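You operate a simulated robot arm through the tools that you are given. There is no shell and no other tool.

You run a simulated robot arm. Do the job below in one go: nothing can be reset, and whatever is moved stays where it is left.

Task
Print RECEIVED, then PAID on the blue slip, put it in the green rack and switch the printer off.
Fine: on the low cupboards; the dial ends at PAID.

It is judged by the outcome, as a careful person would: the job done as asked, and still so three seconds after it is handed in. It fails if anything else is knocked over, pushed out of place, dropped, spilled or broken.

Robot
A 7-joint arm with a two-finger parallel gripper, fixed in place. Base frame: the origin is at the foot of the arm, x ahead of it, y to its left, z up; the work surface is at about z = 0. Readings come in m, rad, newtons and seconds.
With the tool pointing down near the work surface it reaches from about 0.26 to 0.68 m from the base axis. Its first joint turns from -2.897 to 2.897 rad. Payload 2.5 kg.
The TCP is the grasp point between the finger pads, 0.03 m short of the fingertips. In the tool frame z runs along the fingers and y along their closing line. The gripper opens to 0.094 m. The fingers are 0.028 m wide and 0.01 m thick; the gripper's body (0.05 by 0.096 m) begins 0.055 m behind the TCP.
Orientation is told as [roll, pitch, yaw] about the base's x, y, z axes, in that order, counted from this pose: with the fingers straight down and closing along the base's y, the tool's x points along the base's -x, its y along +y and its z along -z.

Tools
- The arm moves only by the tool servo_tool. Its argument "deltas" is one flat list of numbers, 7 for each row, row after row: the gripper command, from -1 (shut) to 1 (fully open), values between in proportion, then the shift along the tool's x, y, z in m, then the turn, a rotation vector about the tool's x, y, z in rad. In form: [claw, x, y, z, rx, ry, rz, claw, x, y, z, rx, ry, rz, ...]. A call has 1 to 20 rows; each row is the pose to reach, as a shift and turn from the pose commanded when the call began, along the tool's axes at that moment. Rows are played at 5 a second. More than 0.05 m and 0.15 rad between two rows, or a gripper value outside its range, and nothing of the call is played. A pose out of reach is approached as far as the arm can. The call stops where the force on the tool passes 40 N (or 10 N more than at its start, if that is more) or the arm is blocked; 0.2 s more then pass. Each finger travels about 0.072 m/s and halts on what it meets, pressing with about 43 N; the grip force reading is that of the motor and also rises with nothing between the fingers. The clock runs only during rows and for 0.2 s after the last one: add rows that repeat a pose to give the fingers time. It gives the time, the measured TCP pose, the force on the tool (base axes), the opening and the grip force at its end, in the units of the frame above (readings bear some noise), with the torque about the TCP (base axes, N m) and any sound that the robot's microphone picked up.
- Cameras (640 x 400 px; columns grow to the right, rows downward): "scene" is fixed at [0.2196, -0.651, 0.8037]; the picture's right is [0.88, -0.47, 0.00], its down [-0.30, -0.57, -0.77] and it looks along [0.36, 0.67, -0.64] (base axes); focal length 369 px, centre (320, 200). "wrist" rides on the gripper at [0.076, 0.014, -0.103] in the tool frame; the picture's right is [-0.18, 0.98, 0.00], its down [-0.75, -0.14, -0.64] and it looks along [-0.63, -0.12, 0.77] (tool axes); focal length 243 px, centre (320, 200). There is no depth. A picture from a camera that has moved, and an enlarged one, comes with that camera's place and axes in the base frame and with its lens.
- capture(camera): a new picture of that camera. The clock stands still meanwhile.
- close_up(camera, box): a new picture of the part [left, top, right, bottom] of that camera's present view, enlarged. The clock stands still meanwhile.
- hand_in(): hands the job in; it is judged then, once.

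Places have to be worked out from the pictures, the camera data and where the tool is seen. Open the gripper and draw the arm clear of the work before you hand the job in, unless the task says otherwise.

The tools are called after "Emit:" as a command line: name --argument value ..., lists and objects as JSON in quotes. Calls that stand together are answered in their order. servo_tool: Moves the arm, as the interface text tells. Its arguments: {"type":"object","properties":{"deltas":{"type":"array"}},"required":["deltas"]} The other tools are called the same way: capture (camera) takes a picture; close_up (camera, box) takes an enlarged picture of a part of a camera's view; hand_in () hands the job in.

At the start:

```text
clock: 0.0
eef_pos: [0.5249, 0.0831, 0.4343]
tool_rot: [-0.002, -0.001, 0.001]
wrist_force: [0.2, 0.7, 0.0]
moment: [0.0, -0.01, 0.01]
finger_gap: 0.0939
grip_force: 0.1
```

scene: 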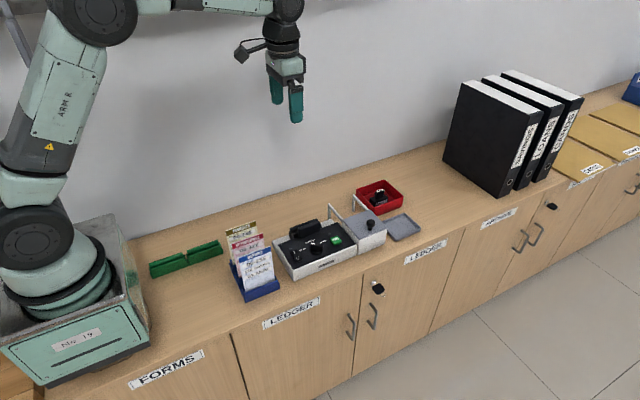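
wrist: 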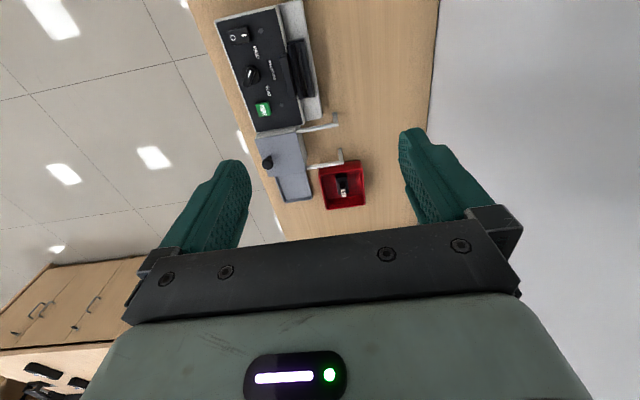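

I start by looking closely at the printer, the slips and the racks, before moving anything.

Emit:
close_up --camera "scene" --box '[260, 170, 430, 290]'

Emit:
close_up --camera "scene" --box '[140, 210, 300, 310]'

Emit:
close_up --camera "wrist" --box '[200, 0, 380, 220]'

```text
3.33 times, centred on (345, 230) of scene
camera zoom: at [0.2196, -0.651, 0.8037], right [0.88, -0.47, 0.0], down [-0.3, -0.57, -0.77], along [0.36, 0.67, -0.64], focal length 1230 px, centre (237, 100)
```

zoom: 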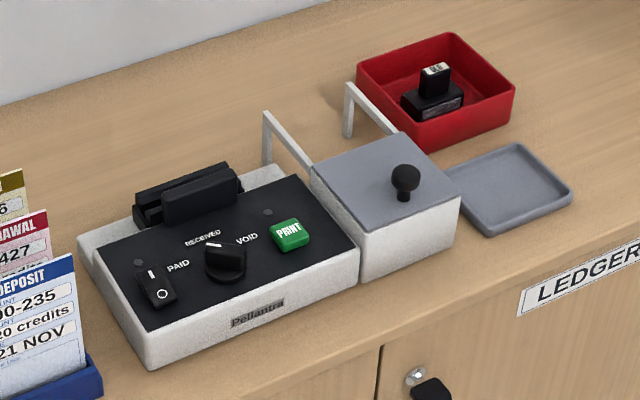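

```text
4.00 times, centred on (220, 260) of scene
camera zoom: at [0.2196, -0.651, 0.8037], right [0.88, -0.47, 0.0], down [-0.3, -0.57, -0.77], along [0.36, 0.67, -0.64], focal length 1476 px, centre (720, -40)
```

zoom: 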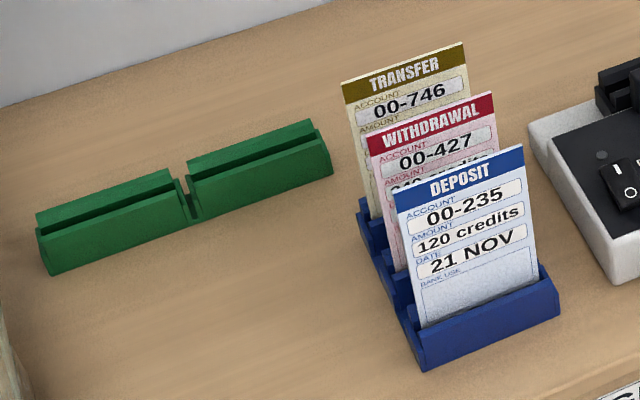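

```text
1.82 times, centred on (290, 110) of wrist
camera zoom: at [0.4482, 0.097, 0.5378], right [0.18, 0.98, 0.0], down [0.75, -0.14, 0.64], along [0.63, -0.12, -0.77], focal length 441 px, centre (374, 364)
```

zoom: 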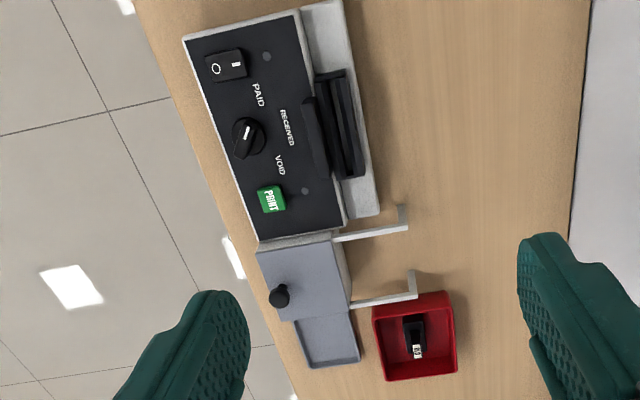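

The printer (x 0.45–0.65, y −0.07–0.03, top about 0.043) has a rocker switch, a dial, a PRINT button and a black slot. I move the wrist camera closer to study the controls.

Emit:
servo_tool --deltas '[1, 0.03, -0.02, 0.025, 0, 0, 0, 1, 0.06, -0.045, 0.05, 0, 0, 0, 1, 0.085, -0.065, 0.08, 0, 0, 0, 1, 0.105, -0.083, 0.1, 0, 0, 0, 1, 0.105, -0.083, 0.1, 0, 0, 0]'

Emit:
capture --camera "wrist"

Emit:
close_up --camera "scene" --box '[270, 210, 360, 280]'

```text
clock: 1.2
eef_pos: [0.4195, -0.0015, 0.3342]
tool_rot: [-0.001, 0.001, 0.001]
wrist_force: [-0.5, -0.6, 0.0]
moment: [-0.02, 0.02, -0.01]
finger_gap: 0.0941
grip_force: 0.1
```

```text
taken
camera wrist: at [0.3429, 0.0138, 0.4375], right [0.18, 0.98, 0.0], down [0.75, -0.14, 0.64], along [0.63, -0.12, -0.77], focal length 243 px, centre (320, 200)
```

wrist: 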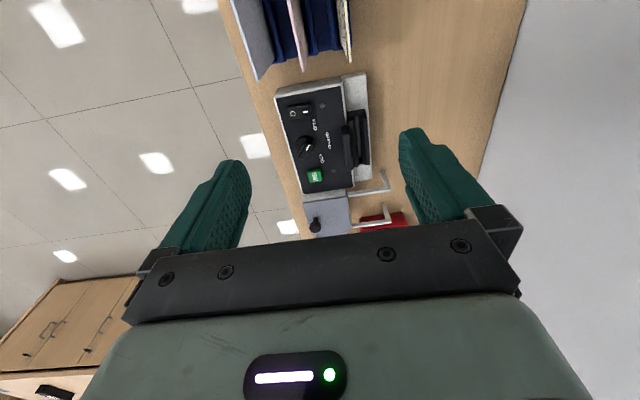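

```text
5.71 times, centred on (315, 245) of scene
camera zoom: at [0.2196, -0.651, 0.8037], right [0.88, -0.47, 0.0], down [-0.3, -0.57, -0.77], along [0.36, 0.67, -0.64], focal length 2108 px, centre (349, -57)
```

zoom: 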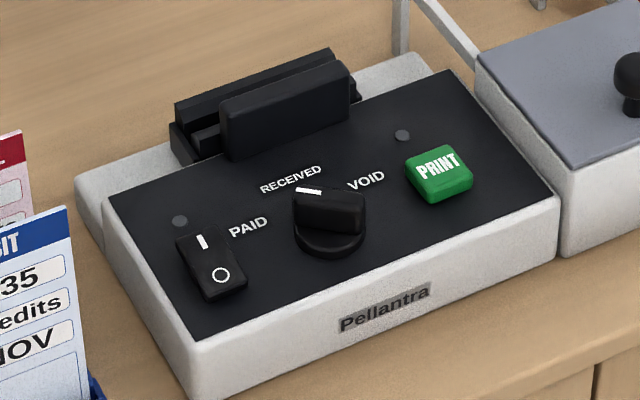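

The dial's pointer needs a better look, as do the switch state and the slot. I zoom the wrist view.

Emit:
close_up --camera "wrist" --box '[265, 65, 385, 205]'

Emit:
close_up --camera "scene" --box '[300, 230, 350, 260]'

Emit:
close_up --camera "wrist" --box '[220, 0, 370, 100]'

```text
2.86 times, centred on (325, 135) of wrist
camera zoom: at [0.3429, 0.0138, 0.4375], right [0.18, 0.98, 0.0], down [0.75, -0.14, 0.64], along [0.63, -0.12, -0.77], focal length 693 px, centre (306, 386)
```

zoom: 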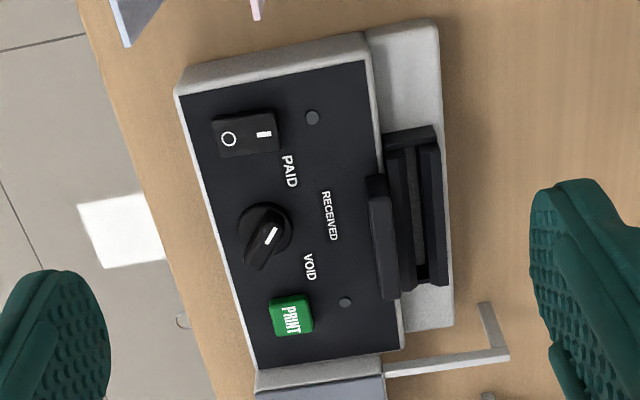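

```text
12.80 times, centred on (325, 245) of scene
camera zoom: at [0.2196, -0.651, 0.8037], right [0.88, -0.47, 0.0], down [-0.3, -0.57, -0.77], along [0.36, 0.67, -0.64], focal length 4723 px, centre (256, -376)
```

zoom: 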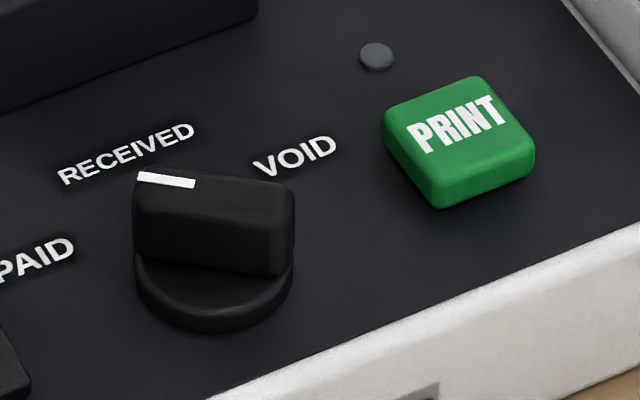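

```text
4.00 times, centred on (295, 50) of wrist
camera zoom: at [0.3429, 0.0138, 0.4375], right [0.18, 0.98, 0.0], down [0.75, -0.14, 0.64], along [0.63, -0.12, -0.77], focal length 970 px, centre (420, 800)
```

zoom: 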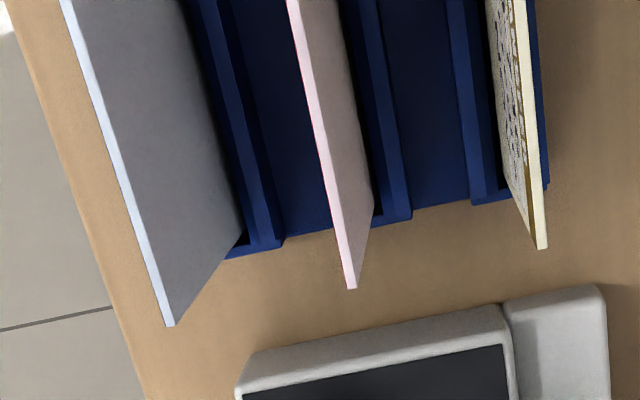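

The dial's pointer appears to be at PAID now and the lamps are dark. I go lower to inspect the switch, the slot groove and the side box.

Emit:
servo_tool --deltas '[1, -0.02, 0.01, 0.04, 0, 0, 0, 1, -0.04, 0.02, 0.08, 0, 0, 0, 1, -0.05, 0.03, 0.124, 0, 0, 0, 1, -0.05, 0.03, 0.124, 0, 0, 0]'

Emit:
capture --camera "wrist"

Emit:
close_up --camera "wrist" --box '[240, 10, 400, 130]'

Emit:
close_up --camera "wrist" --box '[240, 110, 400, 230]'

```text
clock: 2.2
eef_pos: [0.4712, 0.0308, 0.2108]
tool_rot: [-0.001, 0.0, 0.0]
wrist_force: [0.1, 0.0, -0.3]
moment: [-0.03, 0.0, 0.01]
finger_gap: 0.0942
grip_force: 0.0
```

```text
taken
camera wrist: at [0.3941, 0.0444, 0.3132], right [0.18, 0.98, 0.0], down [0.75, -0.14, 0.64], along [0.63, -0.12, -0.77], focal length 243 px, centre (320, 200)
```

wrist: 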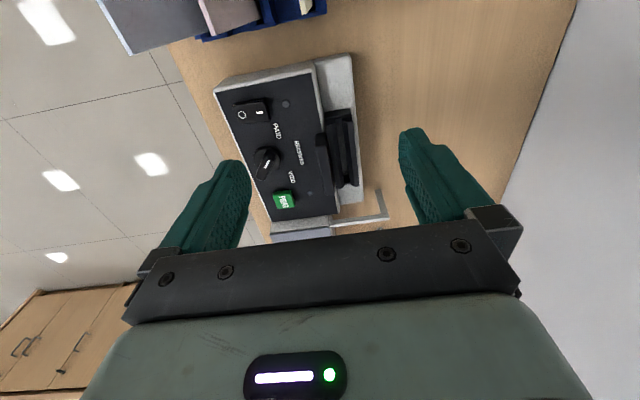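

```text
3.33 times, centred on (320, 70) of wrist
camera zoom: at [0.3941, 0.0444, 0.3132], right [0.18, 0.98, 0.0], down [0.75, -0.14, 0.64], along [0.63, -0.12, -0.77], focal length 809 px, centre (320, 633)
```

zoom: 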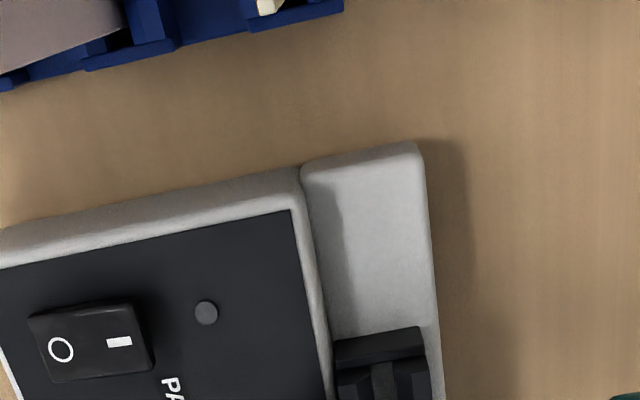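

```text
3.33 times, centred on (320, 170) of wrist
camera zoom: at [0.3941, 0.0444, 0.3132], right [0.18, 0.98, 0.0], down [0.75, -0.14, 0.64], along [0.63, -0.12, -0.77], focal length 809 px, centre (320, 300)
```

zoom: 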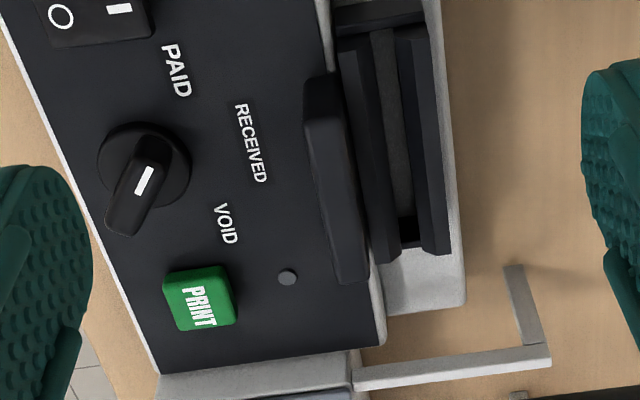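

The panel slopes slightly and the groove is closed at its −x end. I also check the side box and the red tray in detail from the fixed camera.

Emit:
close_up --camera "scene" --box '[330, 170, 430, 250]'

Emit:
close_up --camera "scene" --box '[352, 175, 408, 215]'

Emit:
close_up --camera "scene" --box '[225, 215, 285, 305]'

```text
5.00 times, centred on (380, 210) of scene
camera zoom: at [0.2196, -0.651, 0.8037], right [0.88, -0.47, 0.0], down [-0.3, -0.57, -0.77], along [0.36, 0.67, -0.64], focal length 1845 px, centre (20, 150)
```

zoom: 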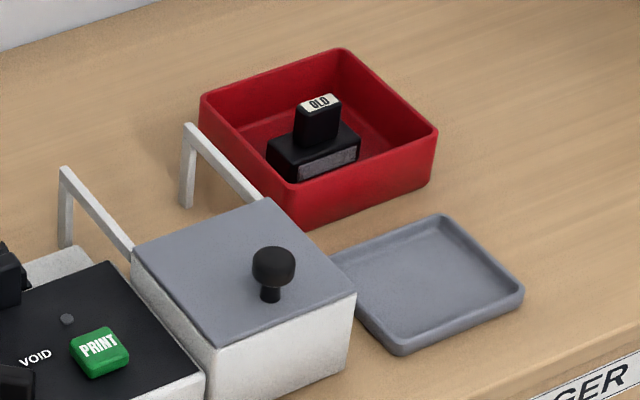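

```text
10.00 times, centred on (380, 195) of scene
camera zoom: at [0.2196, -0.651, 0.8037], right [0.88, -0.47, 0.0], down [-0.3, -0.57, -0.77], along [0.36, 0.67, -0.64], focal length 3690 px, centre (-280, 250)
```

zoom: 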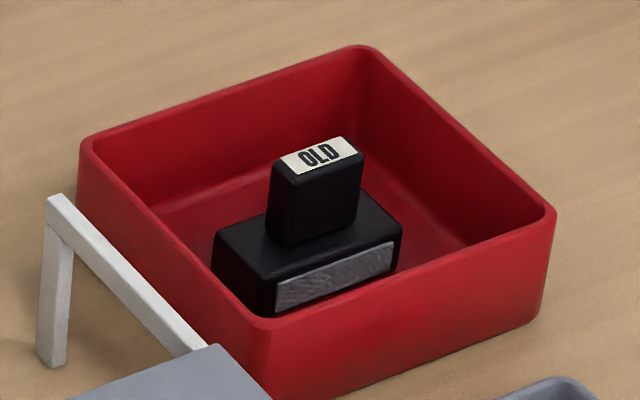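

```text
4.44 times, centred on (255, 260) of scene
camera zoom: at [0.2196, -0.651, 0.8037], right [0.88, -0.47, 0.0], down [-0.3, -0.57, -0.77], along [0.36, 0.67, -0.64], focal length 1640 px, centre (609, -67)
```

zoom: 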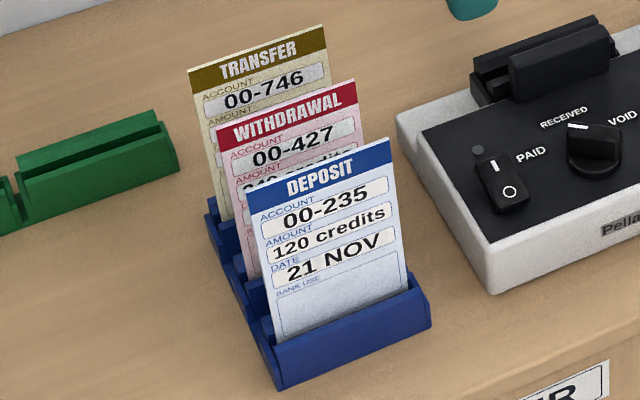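

The red tray holds an old, used cartridge, so I leave it alone. I check the scene camera's calibration against the gripper's known position.

Emit:
capture --camera "scene"

Emit:
close_up --camera "scene" --box '[240, 110, 400, 230]'

```text
taken
```

scene: 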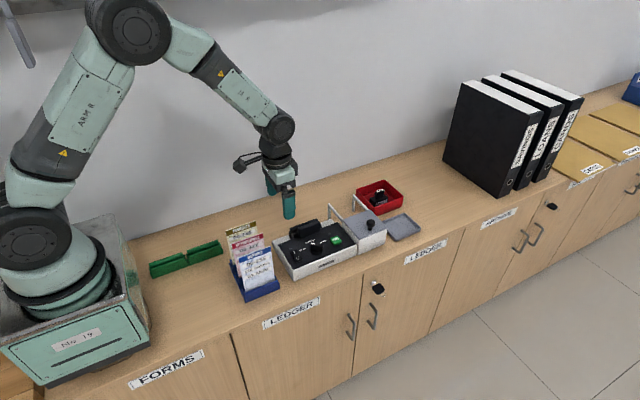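

```text
3.33 times, centred on (320, 170) of scene
camera zoom: at [0.2196, -0.651, 0.8037], right [0.88, -0.47, 0.0], down [-0.3, -0.57, -0.77], along [0.36, 0.67, -0.64], focal length 1230 px, centre (320, 300)
```

zoom: 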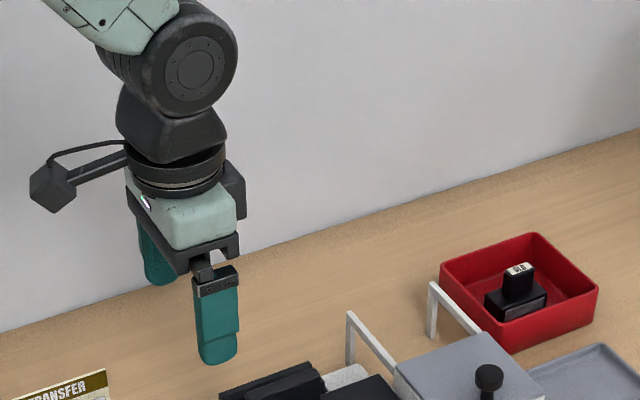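

The calibration holds within 2–3 mm. Slip tops are near z 0.156, at y about −0.065 (blue), −0.015 and 0.035. I now test how far the wrist can yaw, so the camera can be kept away from slips, while closing the fingers.

Emit:
servo_tool --deltas '[-1, 0, 0, 0, 0, 0, -0.14, -1, 0, 0, -0.01, 0, 0, -0.28, -1, 0, 0, -0.02, 0, 0, -0.42, -1, 0, 0, -0.02, 0, 0, -0.56, -1, 0, 0, -0.02, 0, 0, -0.7, -1, 0, 0, -0.02, 0, 0, -0.84, -1, 0, 0, -0.02, 0, 0, -0.98, -1, 0, 0, -0.02, 0, 0, -1.12, -1, 0, 0, -0.02, 0, 0, -1.26, -1, 0, 0, -0.02, 0, 0, -1.4, -1, 0, 0, -0.02, 0, 0, -1.54, -1, 0, 0, -0.02, 0, 0, -1.57, -1, 0, 0, -0.02, 0, 0, -1.57]'

Emit:
capture --camera "wrist"

```text
clock: 5.0
eef_pos: [0.4691, 0.0305, 0.2308]
tool_rot: [-0.001, 0.001, 1.572]
wrist_force: [0.2, -0.2, 0.5]
moment: [0.0, -0.01, 0.0]
finger_gap: 0.0
grip_force: 32.9
```

```text
taken
camera wrist: at [0.4553, -0.0462, 0.3337], right [-0.98, 0.18, 0.0], down [0.14, 0.75, 0.64], along [0.12, 0.63, -0.77], focal length 243 px, centre (320, 200)
```

wrist: 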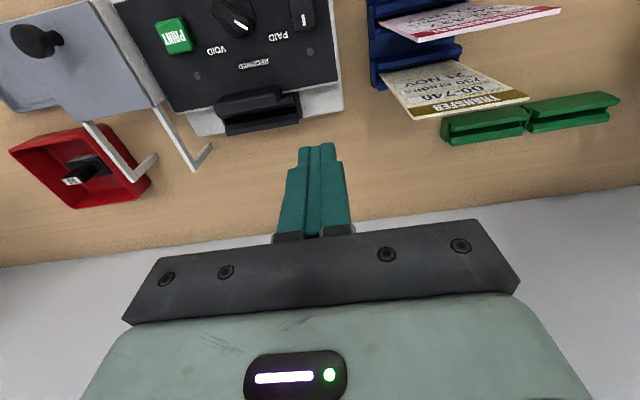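

Yaw +90° is reachable. I go on to about +145° to learn whether that is reachable too.

Emit:
servo_tool --deltas '[-1, 0, 0, 0, 0, 0, -0.14, -1, 0, 0, 0, 0, 0, -0.28, -1, 0, 0, 0, 0, 0, -0.42, -1, 0, 0, 0, 0, 0, -0.56, -1, 0, 0, 0, 0, 0, -0.7, -1, 0, 0, 0, 0, 0, -0.84, -1, 0, 0, 0, 0, 0, -0.96, -1, 0, 0, 0, 0, 0, -0.96]'

Emit:
capture --camera "wrist"

```text
clock: 6.8
eef_pos: [0.4703, 0.0292, 0.2302]
tool_rot: [0.001, -0.001, 2.532]
wrist_force: [0.8, -0.4, 0.1]
moment: [-0.02, 0.02, -0.01]
finger_gap: 0.0
grip_force: 33.3
```

```text
taken
camera wrist: at [0.5237, -0.0255, 0.3337], right [-0.71, -0.7, 0.0], down [-0.54, 0.55, 0.64], along [-0.45, 0.46, -0.77], focal length 243 px, centre (320, 200)
```

wrist: 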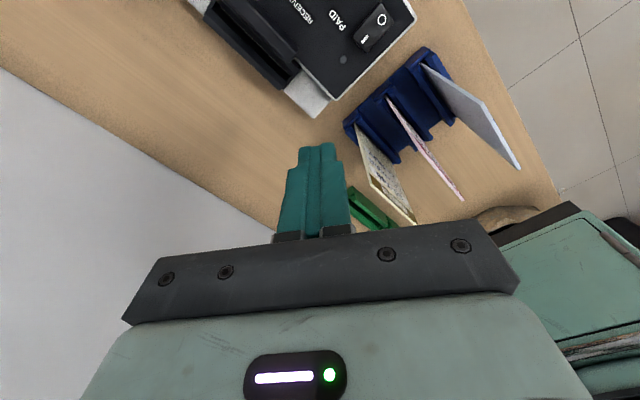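

Both yaw values work. I return to yaw +90° (camera on the −y side) and move above the switch's "I" end at about (0.474, −0.027).

Emit:
servo_tool --deltas '[-1, 0.005, 0.006, 0, 0, 0, 0.14, -1, 0.01, 0.012, 0.0, 0, 0, 0.28, -1, 0.015, 0.018, 0.0, 0, 0, 0.42, -1, 0.02, 0.024, 0.01, 0, 0, 0.56, -1, 0.025, 0.03, 0.03, 0, 0, 0.7, -1, 0.03, 0.038, 0.05, 0, 0, 0.84, -1, 0.0354, 0.0436, 0.075, 0, 0, 0.962, -1, 0.0354, 0.0436, 0.1, 0, 0, 0.962, -1, 0.0354, 0.0436, 0.1, 0, 0, 0.962]'

Emit:
capture --camera "wrist"

Emit:
close_up --camera "wrist" --box '[200, 0, 420, 170]'

Emit:
close_up --camera "scene" --box '[260, 190, 360, 280]'

```text
clock: 8.8
eef_pos: [0.4737, -0.0259, 0.1296]
tool_rot: [-0.001, -0.002, 1.567]
wrist_force: [-0.1, 0.1, 0.2]
moment: [-0.04, 0.01, -0.01]
finger_gap: 0.0
grip_force: 32.9
```

```text
taken
camera wrist: at [0.4591, -0.1025, 0.2337], right [-0.98, 0.19, 0.0], down [0.14, 0.75, 0.64], along [0.12, 0.63, -0.77], focal length 243 px, centre (320, 200)
```

wrist: 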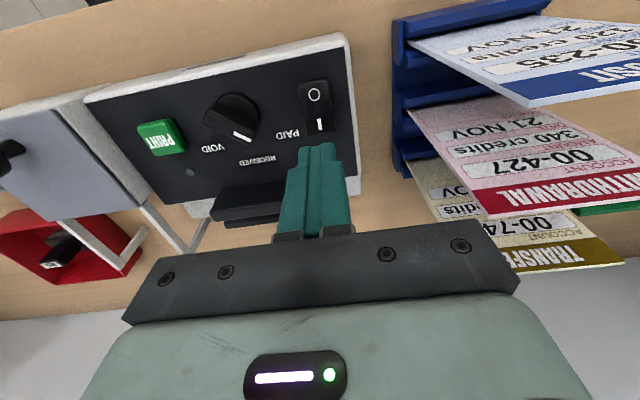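

```text
2.35 times, centred on (310, 85) of wrist
camera zoom: at [0.4591, -0.1025, 0.2337], right [-0.98, 0.19, 0.0], down [0.14, 0.75, 0.64], along [0.12, 0.63, -0.77], focal length 571 px, centre (344, 471)
```

zoom: 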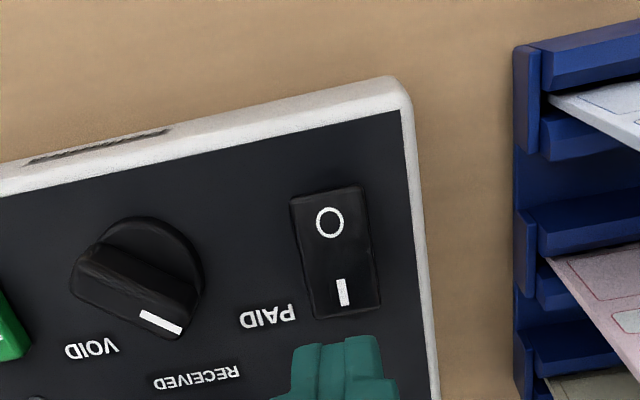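

```text
4.44 times, centred on (310, 235) of scene
camera zoom: at [0.2196, -0.651, 0.8037], right [0.88, -0.47, 0.0], down [-0.3, -0.57, -0.77], along [0.36, 0.67, -0.64], focal length 1640 px, centre (364, 44)
```

zoom: 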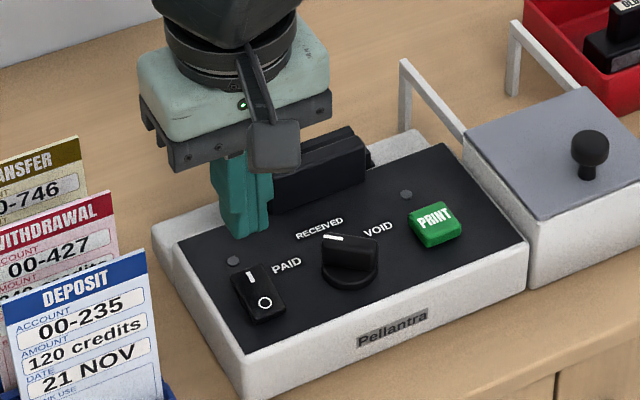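

The closed fingertips hang over the "I" end of the rocker (rocker spans y about −0.061 to −0.026, top about 0.063). I descend in small steps to press it.

Emit:
servo_tool --deltas '[-1, 0, 0, 0.015, 0, 0, 0, -1, 0, 0, 0.028, 0, 0, 0, -1, 0, 0, 0.032, 0, 0, 0, -1, 0, 0, 0.034, 0, 0, 0, -1, 0, 0, 0.036, 0, 0, 0, -1, 0, 0, 0.038, 0, 0, 0, -1, 0, 0, 0.04, 0, 0, 0]'

Emit:
close_up --camera "scene" --box '[260, 190, 360, 280]'

```text
clock: 10.4
eef_pos: [0.4739, -0.0259, 0.091]
tool_rot: [-0.002, 0.001, 1.568]
wrist_force: [-6.6, 2.8, 18.5]
moment: [-0.17, 0.19, 0.04]
finger_gap: 0.0
grip_force: 33.3
```

```text
4.44 times, centred on (310, 235) of scene
camera zoom: at [0.2196, -0.651, 0.8037], right [0.88, -0.47, 0.0], down [-0.3, -0.57, -0.77], along [0.36, 0.67, -0.64], focal length 1640 px, centre (364, 44)
```

zoom: 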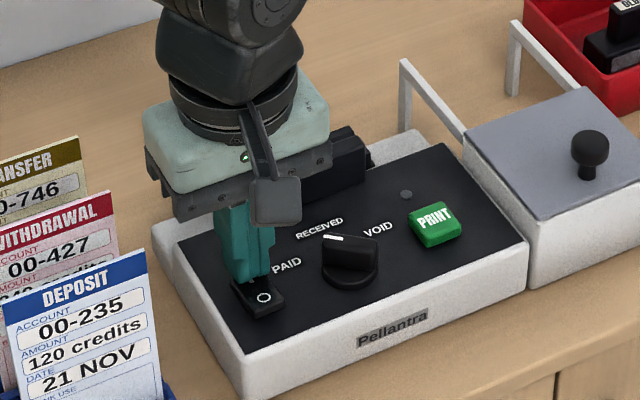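

Contact at 18 N without a click yet. I press a few millimetres further.

Emit:
servo_tool --deltas '[-1, 0, 0, 0.001, 0, 0, 0, -1, 0, 0, 0.002, 0, 0, 0, -1, 0, 0, 0.003, 0, 0, 0, -1, 0, 0, 0.004, 0, 0, 0]'

Emit:
close_up --camera "scene" --box '[260, 190, 360, 280]'

```text
clock: 10.8
eef_pos: [0.4746, -0.0256, 0.0915]
tool_rot: [-0.002, 0.0, 1.57]
wrist_force: [-1.2, -0.7, 4.5]
moment: [-0.07, 0.06, 0.03]
finger_gap: 0.0001
grip_force: 33.0
stopped in row 2: the force on the tool passed its limit at 44 N (the readings are from after the stop); the commanded pose is now the measured one
```

```text
4.44 times, centred on (310, 235) of scene
camera zoom: at [0.2196, -0.651, 0.8037], right [0.88, -0.47, 0.0], down [-0.3, -0.57, -0.77], along [0.36, 0.67, -0.64], focal length 1640 px, centre (364, 44)
```

zoom: 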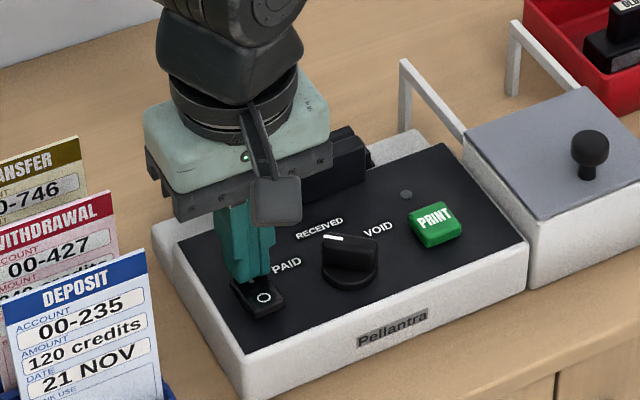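

The rocker is solid against 44 N there. I lift off and look at its state and lamp.

Emit:
servo_tool --deltas '[-1, 0, 0, -0.02, 0, 0, 0, -1, 0, 0, -0.04, 0, 0, 0, -1, 0.0, 0, -0.04, 0, 0, 0]'

Emit:
close_up --camera "wrist" --box '[240, 60, 360, 150]'

Emit:
close_up --camera "scene" --box '[275, 225, 335, 275]'

```text
clock: 11.6
eef_pos: [0.4744, -0.0259, 0.1304]
tool_rot: [0.001, 0.0, 1.568]
wrist_force: [0.6, -0.8, 0.3]
moment: [0.03, 0.0, -0.02]
finger_gap: 0.0001
grip_force: 32.6
```

```text
4.44 times, centred on (300, 105) of wrist
camera zoom: at [0.4594, -0.1016, 0.2344], right [-0.98, 0.19, 0.0], down [0.14, 0.75, 0.64], along [0.12, 0.63, -0.77], focal length 1078 px, centre (409, 622)
```

zoom: 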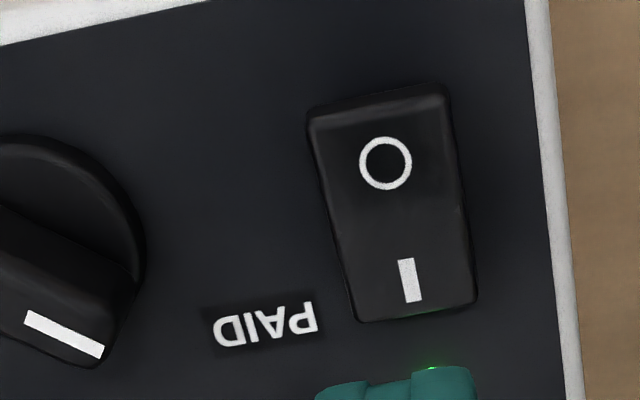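

```text
8.00 times, centred on (305, 250) of scene
camera zoom: at [0.2196, -0.651, 0.8037], right [0.88, -0.47, 0.0], down [-0.3, -0.57, -0.77], along [0.36, 0.67, -0.64], focal length 2952 px, centre (440, -200)
```

zoom: 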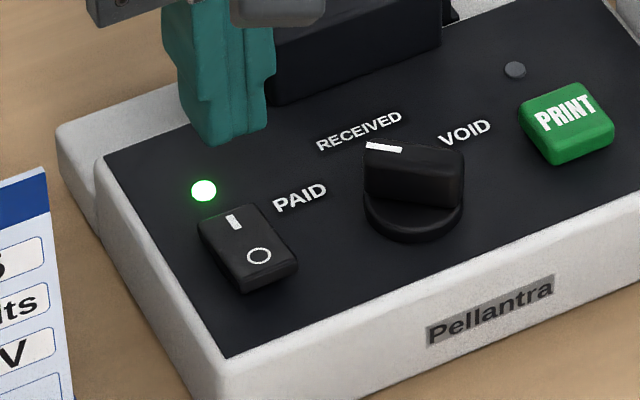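

The green power lamp is on. Next the dial: knob centre about (0.532, −0.046), bar now at about 143°. I move above it with yaw 143° and fingers half open.

Emit:
servo_tool --deltas '[-0.05, 0.003, -0.008, 0, 0, 0, -0.14, -0.05, 0.006, -0.016, 0, 0, 0, -0.28, -0.05, 0.009, -0.024, 0, 0, 0, -0.42, -0.05, 0.012, -0.033, 0, 0, 0, -0.56, -0.05, 0.015, -0.042, 0, 0, 0, -0.7, -0.05, 0.018, -0.05, 0, 0, 0, -0.84, -0.05, 0.02, -0.058, 0, 0, 0, -0.928, -0.05, 0.02, -0.058, 0, 0, 0, -0.928]'

Emit:
capture --camera "wrist"

Emit:
close_up --camera "wrist" --box '[240, 50, 400, 200]'

Emit:
close_up --camera "scene" --box '[275, 205, 355, 275]'

```text
clock: 13.4
eef_pos: [0.5321, -0.0453, 0.1312]
tool_rot: [0.0, 0.003, 2.497]
wrist_force: [0.4, -0.9, 0.2]
moment: [0.0, 0.0, -0.01]
finger_gap: 0.0451
grip_force: 0.1
```

```text
taken
camera wrist: at [0.5838, -0.103, 0.2347], right [-0.74, -0.68, 0.0], down [-0.52, 0.57, 0.64], along [-0.43, 0.47, -0.77], focal length 243 px, centre (320, 200)
```

wrist: 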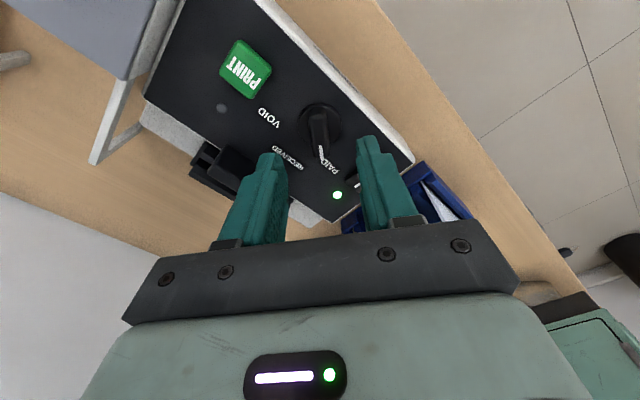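

```text
2.67 times, centred on (320, 125) of wrist
camera zoom: at [0.5838, -0.103, 0.2347], right [-0.74, -0.68, 0.0], down [-0.52, 0.57, 0.64], along [-0.43, 0.47, -0.77], focal length 647 px, centre (320, 400)
```

zoom: 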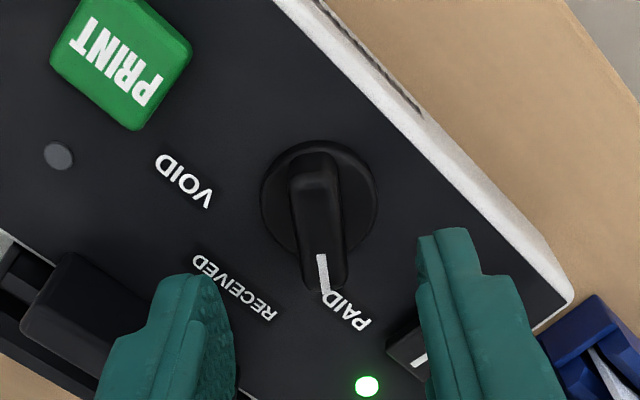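

```text
5.71 times, centred on (315, 240) of scene
camera zoom: at [0.2196, -0.651, 0.8037], right [0.88, -0.47, 0.0], down [-0.3, -0.57, -0.77], along [0.36, 0.67, -0.64], focal length 2108 px, centre (349, -29)
```

zoom: 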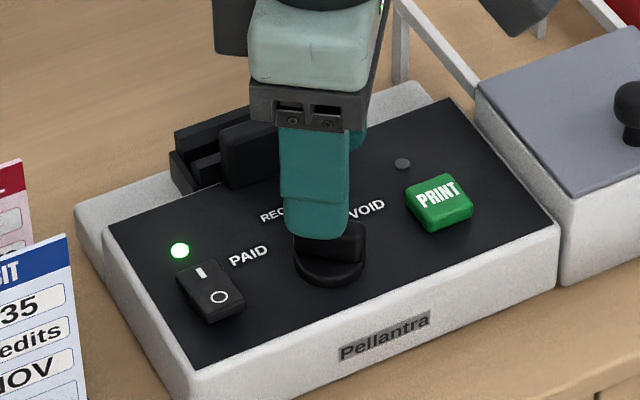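

The tool is centred on the knob (disc projects where expected). The bar is at about 141° with its top near z 0.08. I descend to TCP z 0.09 and close on it.

Emit:
servo_tool --deltas '[-0.05, 0, 0, 0.015, 0, 0, 0.037, -0.05, 0, 0, 0.03, 0, 0, 0.037, -0.05, 0, 0, 0.036, 0, 0, 0.037, -0.05, 0, 0, 0.041, 0, 0, 0.037, -0.5, 0, 0, 0.041, 0, 0, 0.037, -0.7, 0, 0, 0.041, 0, 0, 0.037, -0.85, 0, 0, 0.041, 0, 0, 0.037, -1, 0, 0, 0.041, 0, 0, 0.037, -1, 0, 0, 0.041, 0, 0, 0.037]'

Emit:
close_up --camera "scene" --box '[275, 205, 355, 275]'

```text
clock: 15.4
eef_pos: [0.5319, -0.0465, 0.0909]
tool_rot: [0.0, 0.002, 2.461]
wrist_force: [6.5, 2.7, -5.6]
moment: [0.21, 0.12, -0.73]
finger_gap: 0.013
grip_force: 45.3
```

```text
5.71 times, centred on (315, 240) of scene
camera zoom: at [0.2196, -0.651, 0.8037], right [0.88, -0.47, 0.0], down [-0.3, -0.57, -0.77], along [0.36, 0.67, -0.64], focal length 2108 px, centre (349, -29)
```

zoom: 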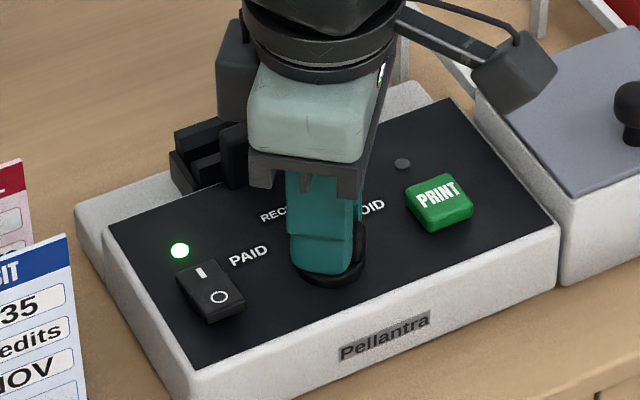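

The bar is gripped (13 mm). I turn it clockwise (seen from above) by about 0.8 rad toward RECEIVED.

Emit:
servo_tool --deltas '[-1, 0, 0, 0, 0, 0, 0.12, -1, 0, 0, 0, 0, 0, 0.24, -1, 0, 0, 0, 0, 0, 0.36, -1, 0, 0, 0, 0, 0, 0.48, -1, 0, 0, 0, 0, 0, 0.6, -1, 0, 0, 0, 0, 0, 0.7, -1, 0, 0, 0, 0, 0, 0.8, -1, 0, 0, 0, 0, 0, 0.8]'

Emit:
close_up --camera "wrist" --box '[240, 50, 400, 200]'

Emit:
close_up --camera "scene" --box '[275, 205, 355, 275]'

```text
clock: 17.2
eef_pos: [0.533, -0.0442, 0.0895]
tool_rot: [-0.006, 0.001, 1.66]
wrist_force: [26.9, 12.3, -18.4]
moment: [-0.33, -0.07, 0.03]
finger_gap: 0.0133
grip_force: 44.9
```

```text
2.67 times, centred on (320, 125) of wrist
camera zoom: at [0.5244, -0.1226, 0.1936], right [-1.0, 0.1, 0.0], down [0.07, 0.76, 0.64], along [0.07, 0.64, -0.77], focal length 647 px, centre (320, 400)
```

zoom: 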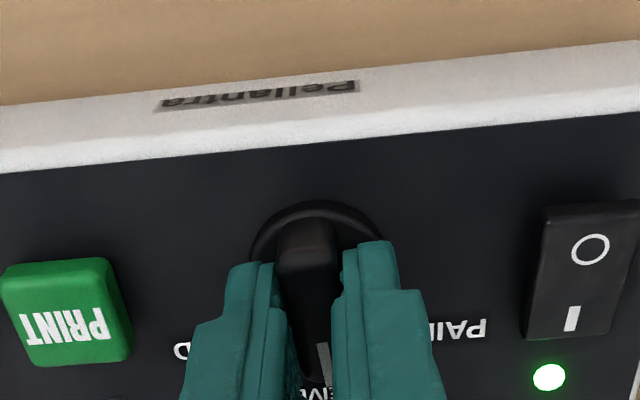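

```text
5.71 times, centred on (315, 240) of scene
camera zoom: at [0.2196, -0.651, 0.8037], right [0.88, -0.47, 0.0], down [-0.3, -0.57, -0.77], along [0.36, 0.67, -0.64], focal length 2108 px, centre (349, -29)
```

zoom: 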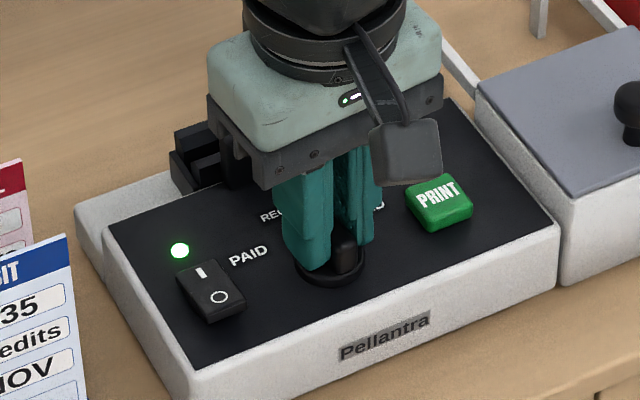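

The bar has turned with the tool to about 95°. There is some side load, so I open the fingers and lift straight up to inspect the dial.

Emit:
servo_tool --deltas '[-0.6, 0, 0, 0, 0, 0, 0, -0.2, 0, 0, 0, 0, 0, 0, -0.05, 0, 0, 0, 0, 0, 0, -0.05, 0, 0, -0.02, 0, 0, 0, -0.05, 0, 0, -0.045, 0, 0, 0, -0.05, 0, 0, -0.045, 0, 0, 0]'

Emit:
close_up --camera "wrist" --box '[240, 50, 400, 200]'

Emit:
close_up --camera "scene" --box '[275, 205, 355, 275]'

```text
clock: 18.6
eef_pos: [0.5303, -0.0466, 0.1356]
tool_rot: [0.0, 0.001, 1.66]
wrist_force: [-0.1, 0.3, -0.5]
moment: [0.01, -0.01, 0.03]
finger_gap: 0.0446
grip_force: 0.1
```

```text
2.67 times, centred on (320, 125) of wrist
camera zoom: at [0.5231, -0.1233, 0.2389], right [-1.0, 0.1, 0.0], down [0.07, 0.76, 0.64], along [0.06, 0.64, -0.77], focal length 647 px, centre (320, 400)
```

zoom: 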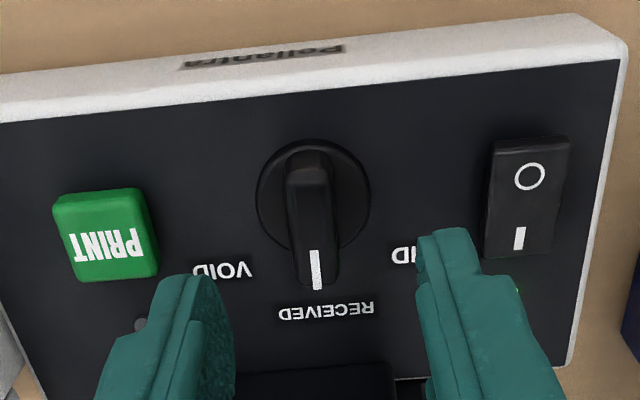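

```text
5.71 times, centred on (315, 240) of scene
camera zoom: at [0.2196, -0.651, 0.8037], right [0.88, -0.47, 0.0], down [-0.3, -0.57, -0.77], along [0.36, 0.67, -0.64], focal length 2108 px, centre (349, -29)
```

zoom: 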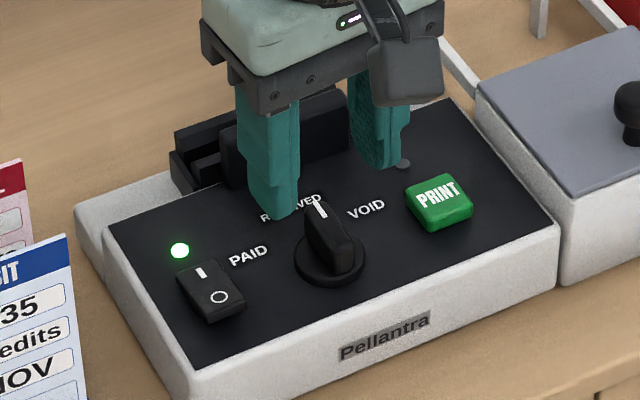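

The dial now points at RECEIVED (bar at 90°). Next I look closely down at the print slot.

Emit:
servo_tool --deltas '[1, -0.03, -0.003, -0.015, 0, 0, 0, 1, -0.06, -0.006, -0.015, 0, 0, 0, 1, -0.0911, -0.0082, -0.015, 0, 0, 0, 1, -0.0911, -0.0082, -0.015, 0, 0, 0]'

Emit:
capture --camera "wrist"

Emit:
close_up --camera "wrist" --box '[230, 40, 410, 180]'

```text
clock: 19.6
eef_pos: [0.5315, 0.0445, 0.1481]
tool_rot: [-0.001, 0.002, 1.66]
wrist_force: [0.5, -0.5, 0.6]
moment: [-0.04, 0.0, 0.02]
finger_gap: 0.094
grip_force: 0.1
```

```text
taken
camera wrist: at [0.5234, -0.0319, 0.2527], right [-1.0, 0.1, 0.0], down [0.07, 0.76, 0.64], along [0.06, 0.64, -0.77], focal length 243 px, centre (320, 200)
```

wrist: 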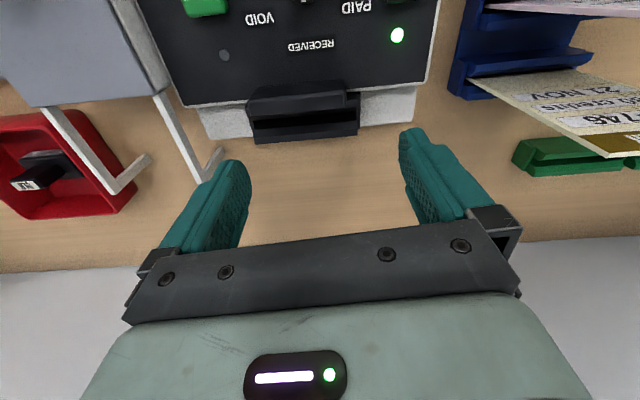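

```text
2.86 times, centred on (320, 110) of wrist
camera zoom: at [0.5234, -0.0319, 0.2527], right [-1.0, 0.1, 0.0], down [0.07, 0.76, 0.64], along [0.06, 0.64, -0.77], focal length 693 px, centre (320, 457)
```

zoom: 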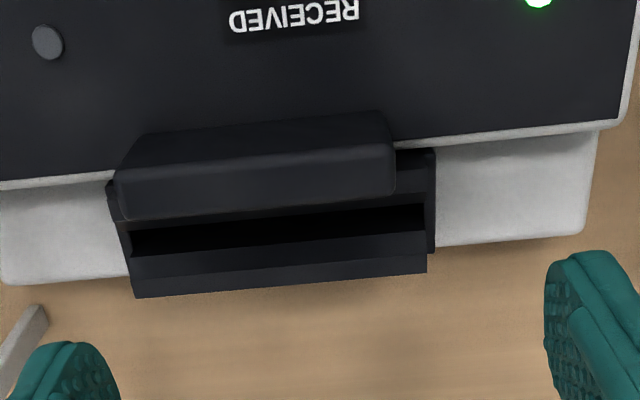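

The slot's groove runs along x from about 0.500 (closed by a stop) to 0.588, centred at y about 0.0455. Now I rise and swing back to yaw 0 above the blue slip to view its top edge.

Emit:
servo_tool --deltas '[0.2, 0, 0, -0.04, 0, 0, 0, -0.05, 0, 0, -0.08, 0, 0, 0, -0.05, 0.0078, 0.0149, -0.08, 0, 0, 0.1383, -0.05, 0.0157, 0.0298, -0.08, 0, 0, 0.2766, -0.05, 0.0235, 0.0446, -0.08, 0, 0, 0.4149, -0.05, 0.0313, 0.0595, -0.08, 0, 0, 0.5532, -0.05, 0.0392, 0.0744, -0.08, 0, 0, 0.6915, -0.05, 0.047, 0.0893, -0.08, 0, 0, 0.83, -0.05, 0.0548, 0.1042, -0.08, 0, 0, 0.968, -0.05, 0.0627, 0.119, -0.08, 0, 0, 1.106, -0.05, 0.0705, 0.134, -0.08, 0, 0, 1.245, -0.05, 0.0783, 0.149, -0.08, 0, 0, 1.383, -0.05, 0.0862, 0.1637, -0.08, 0, 0, 1.521, -0.05, 0.094, 0.1786, -0.08, 0, 0, 1.66, -0.05, 0.094, 0.1786, -0.08, 0, 0, 1.66]'

Emit:
capture --camera "wrist"

Emit:
close_up --camera "wrist" --box '[230, 0, 410, 180]'

```text
clock: 22.8
eef_pos: [0.363, -0.0647, 0.2303]
tool_rot: [0.0, 0.0, -0.001]
wrist_force: [-0.1, 1.0, 0.2]
moment: [-0.02, -0.01, 0.0]
finger_gap: 0.0447
grip_force: 0.1
```

```text
taken
camera wrist: at [0.2858, -0.0497, 0.3336], right [0.19, 0.98, 0.0], down [0.75, -0.14, 0.64], along [0.63, -0.12, -0.77], focal length 243 px, centre (320, 200)
```

wrist: 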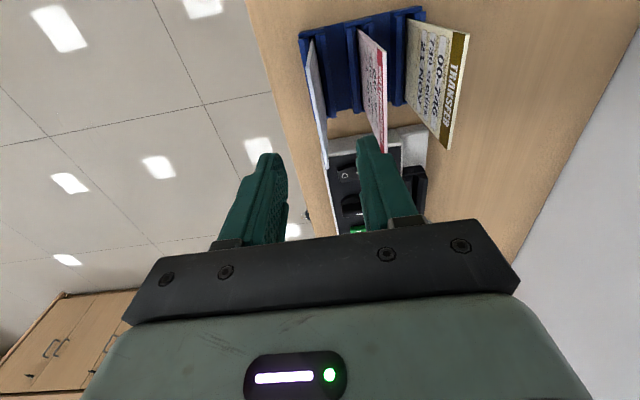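

```text
2.22 times, centred on (320, 90) of wrist
camera zoom: at [0.2858, -0.0497, 0.3336], right [0.19, 0.98, 0.0], down [0.75, -0.14, 0.64], along [0.63, -0.12, -0.77], focal length 539 px, centre (320, 444)
```

zoom: 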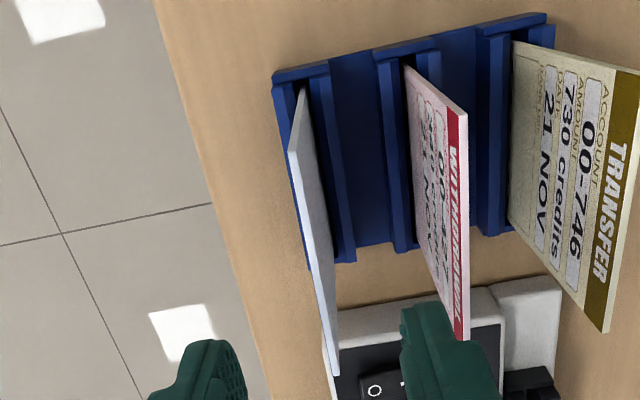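

The blue slip's top edge is at y ≈ −0.064, spanning x ≈ 0.32–0.40, standing vertical. I descend with a narrow opening (neighbour is 5 cm away) to TCP z 0.135 and close.

Emit:
servo_tool --deltas '[-0.05, 0.0035, 0.0007, 0.03, 0, 0, 0, -0.05, 0.0035, 0.0007, 0.06, 0, 0, 0, -0.05, 0.0035, 0.0007, 0.08, 0, 0, 0, -0.05, 0.0035, 0.0007, 0.095, 0, 0, 0, -0.05, 0.0035, 0.0007, 0.095, 0, 0, 0, -0.5, 0.0035, 0.0007, 0.095, 0, 0, 0, -0.8, 0.0035, 0.0007, 0.095, 0, 0, 0, -1, 0.0035, 0.0007, 0.095, 0, 0, 0, -1, 0.0035, 0.0007, 0.095, 0, 0, 0, -1, 0.0035, 0.0007, 0.095, 0, 0, 0]'

Emit:
close_up --camera "scene" --box '[210, 200, 300, 310]'

```text
clock: 25.0
eef_pos: [0.3582, -0.0638, 0.1358]
tool_rot: [-0.001, 0.001, 0.0]
wrist_force: [-0.3, -0.3, -0.4]
moment: [-0.03, -0.01, -0.02]
finger_gap: 0.0046
grip_force: 39.1
```

```text
3.64 times, centred on (255, 255) of scene
camera zoom: at [0.2196, -0.651, 0.8037], right [0.88, -0.47, 0.0], down [-0.3, -0.57, -0.77], along [0.36, 0.67, -0.64], focal length 1342 px, centre (556, 0)
```

zoom: 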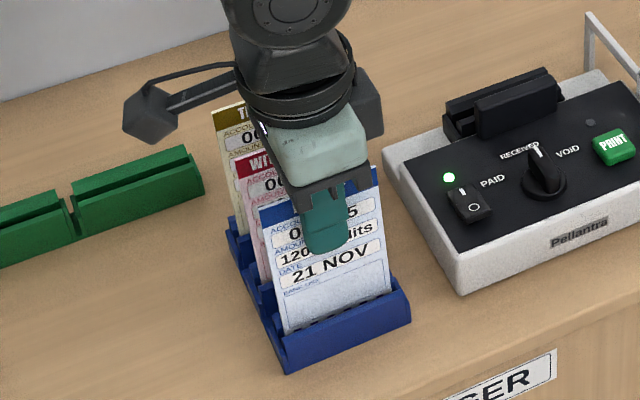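

The slip is gripped (4.6 mm). I lift it straight up by about 12 cm.

Emit:
servo_tool --deltas '[-1, 0, 0, -0.01, 0, 0, 0, -1, 0, 0, -0.03, 0, 0, 0, -1, 0, 0, -0.06, 0, 0, 0, -1, 0, 0, -0.09, 0, 0, 0, -1, 0, 0, -0.12, 0, 0, 0, -1, 0, 0, -0.12, 0, 0, 0]'

Emit:
capture --camera "scene"

Emit:
close_up --camera "scene" --box '[190, 150, 310, 310]'

Emit:
capture --camera "wrist"

```text
clock: 26.4
eef_pos: [0.3589, -0.0652, 0.2559]
tool_rot: [-0.001, 0.001, 0.0]
wrist_force: [-0.9, -0.1, 0.4]
moment: [-0.03, 0.0, -0.03]
finger_gap: 0.0047
grip_force: 39.0
```

```text
taken
```

scene: 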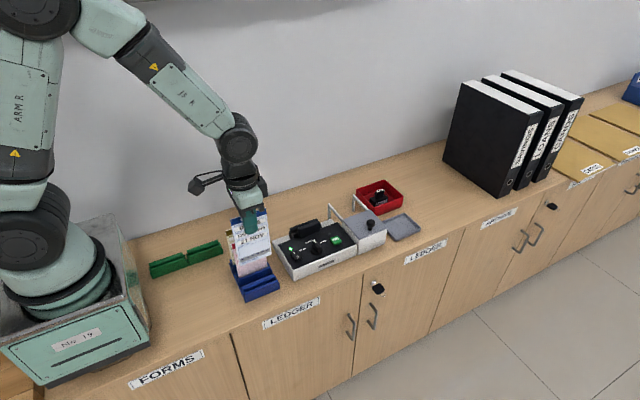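

```text
2.50 times, centred on (250, 230) of scene
camera zoom: at [0.2196, -0.651, 0.8037], right [0.88, -0.47, 0.0], down [-0.3, -0.57, -0.77], along [0.36, 0.67, -0.64], focal length 922 px, centre (495, 125)
```

zoom: 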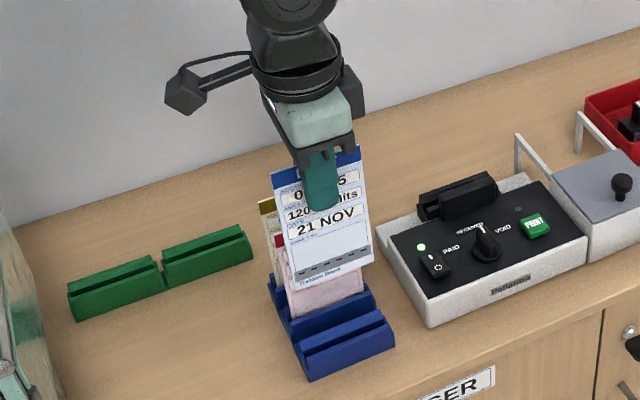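

```text
taken
camera wrist: at [0.2824, -0.0497, 0.359], right [0.18, 0.98, 0.0], down [0.75, -0.14, 0.64], along [0.63, -0.12, -0.77], focal length 243 px, centre (320, 200)
```

wrist: 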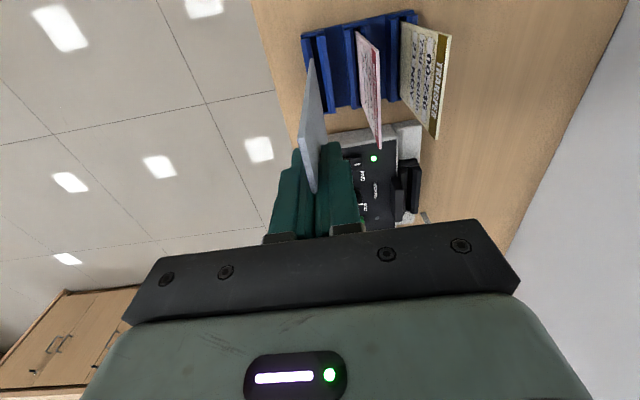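

Slip is held squarely: it hangs 0.129 below the TCP, centred 3 mm in +x of it, about 77 mm wide. I carry it +x first, then +y, to above the slot.

Emit:
servo_tool --deltas '[-1, -0.03, 0, 0, 0, 0, 0, -1, -0.07, 0, 0, 0, 0, 0, -1, -0.11, 0, 0, 0, 0, 0, -1, -0.15, 0, 0, 0, 0, 0, -1, -0.181, 0.005, 0, 0, 0, 0, -1, -0.181, 0.04, 0, 0, 0, 0, -1, -0.181, 0.08, 0, 0, 0, 0, -1, -0.181, 0.1107, 0, 0, 0, 0, -1, -0.181, 0.1107, 0.025, 0, 0, 0, -1, -0.181, 0.1107, 0.045, 0, 0, 0, -1, -0.181, 0.1107, 0.045, 0, 0, 0]'

Emit:
close_up --camera "scene" --box '[260, 150, 380, 280]'

Emit:
capture --camera "wrist"

Emit:
close_up --camera "wrist" --box '[270, 0, 390, 100]'

```text
clock: 28.8
eef_pos: [0.5398, 0.0475, 0.2102]
tool_rot: [-0.001, -0.002, 0.0]
wrist_force: [-0.5, 0.3, 0.6]
moment: [0.01, 0.03, 0.02]
finger_gap: 0.0043
grip_force: 39.1
```

```text
3.08 times, centred on (320, 215) of scene
camera zoom: at [0.2196, -0.651, 0.8037], right [0.88, -0.47, 0.0], down [-0.3, -0.57, -0.77], along [0.36, 0.67, -0.64], focal length 1135 px, centre (320, 154)
```

zoom: 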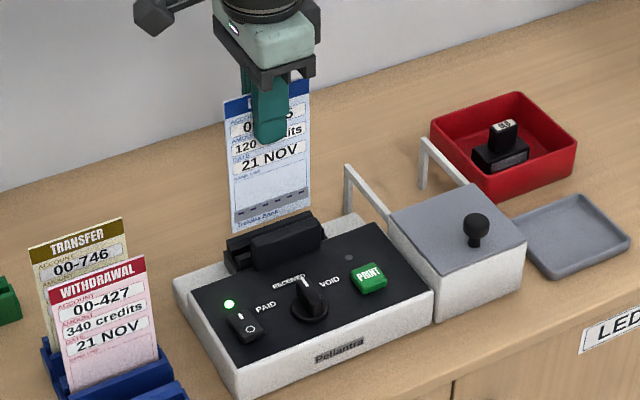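

```text
taken
camera wrist: at [0.4644, 0.0617, 0.3132], right [0.18, 0.98, 0.0], down [0.75, -0.14, 0.64], along [0.63, -0.12, -0.77], focal length 243 px, centre (320, 200)
```

wrist: 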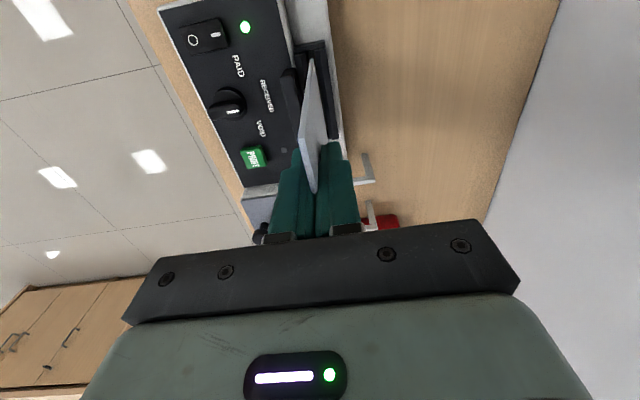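

```text
4.00 times, centred on (330, 50) of wrist
camera zoom: at [0.4644, 0.0617, 0.3132], right [0.18, 0.98, 0.0], down [0.75, -0.14, 0.64], along [0.63, -0.12, -0.77], focal length 970 px, centre (280, 800)
```

zoom: 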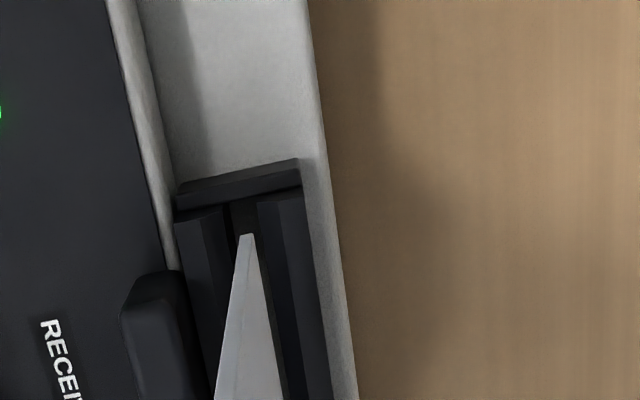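

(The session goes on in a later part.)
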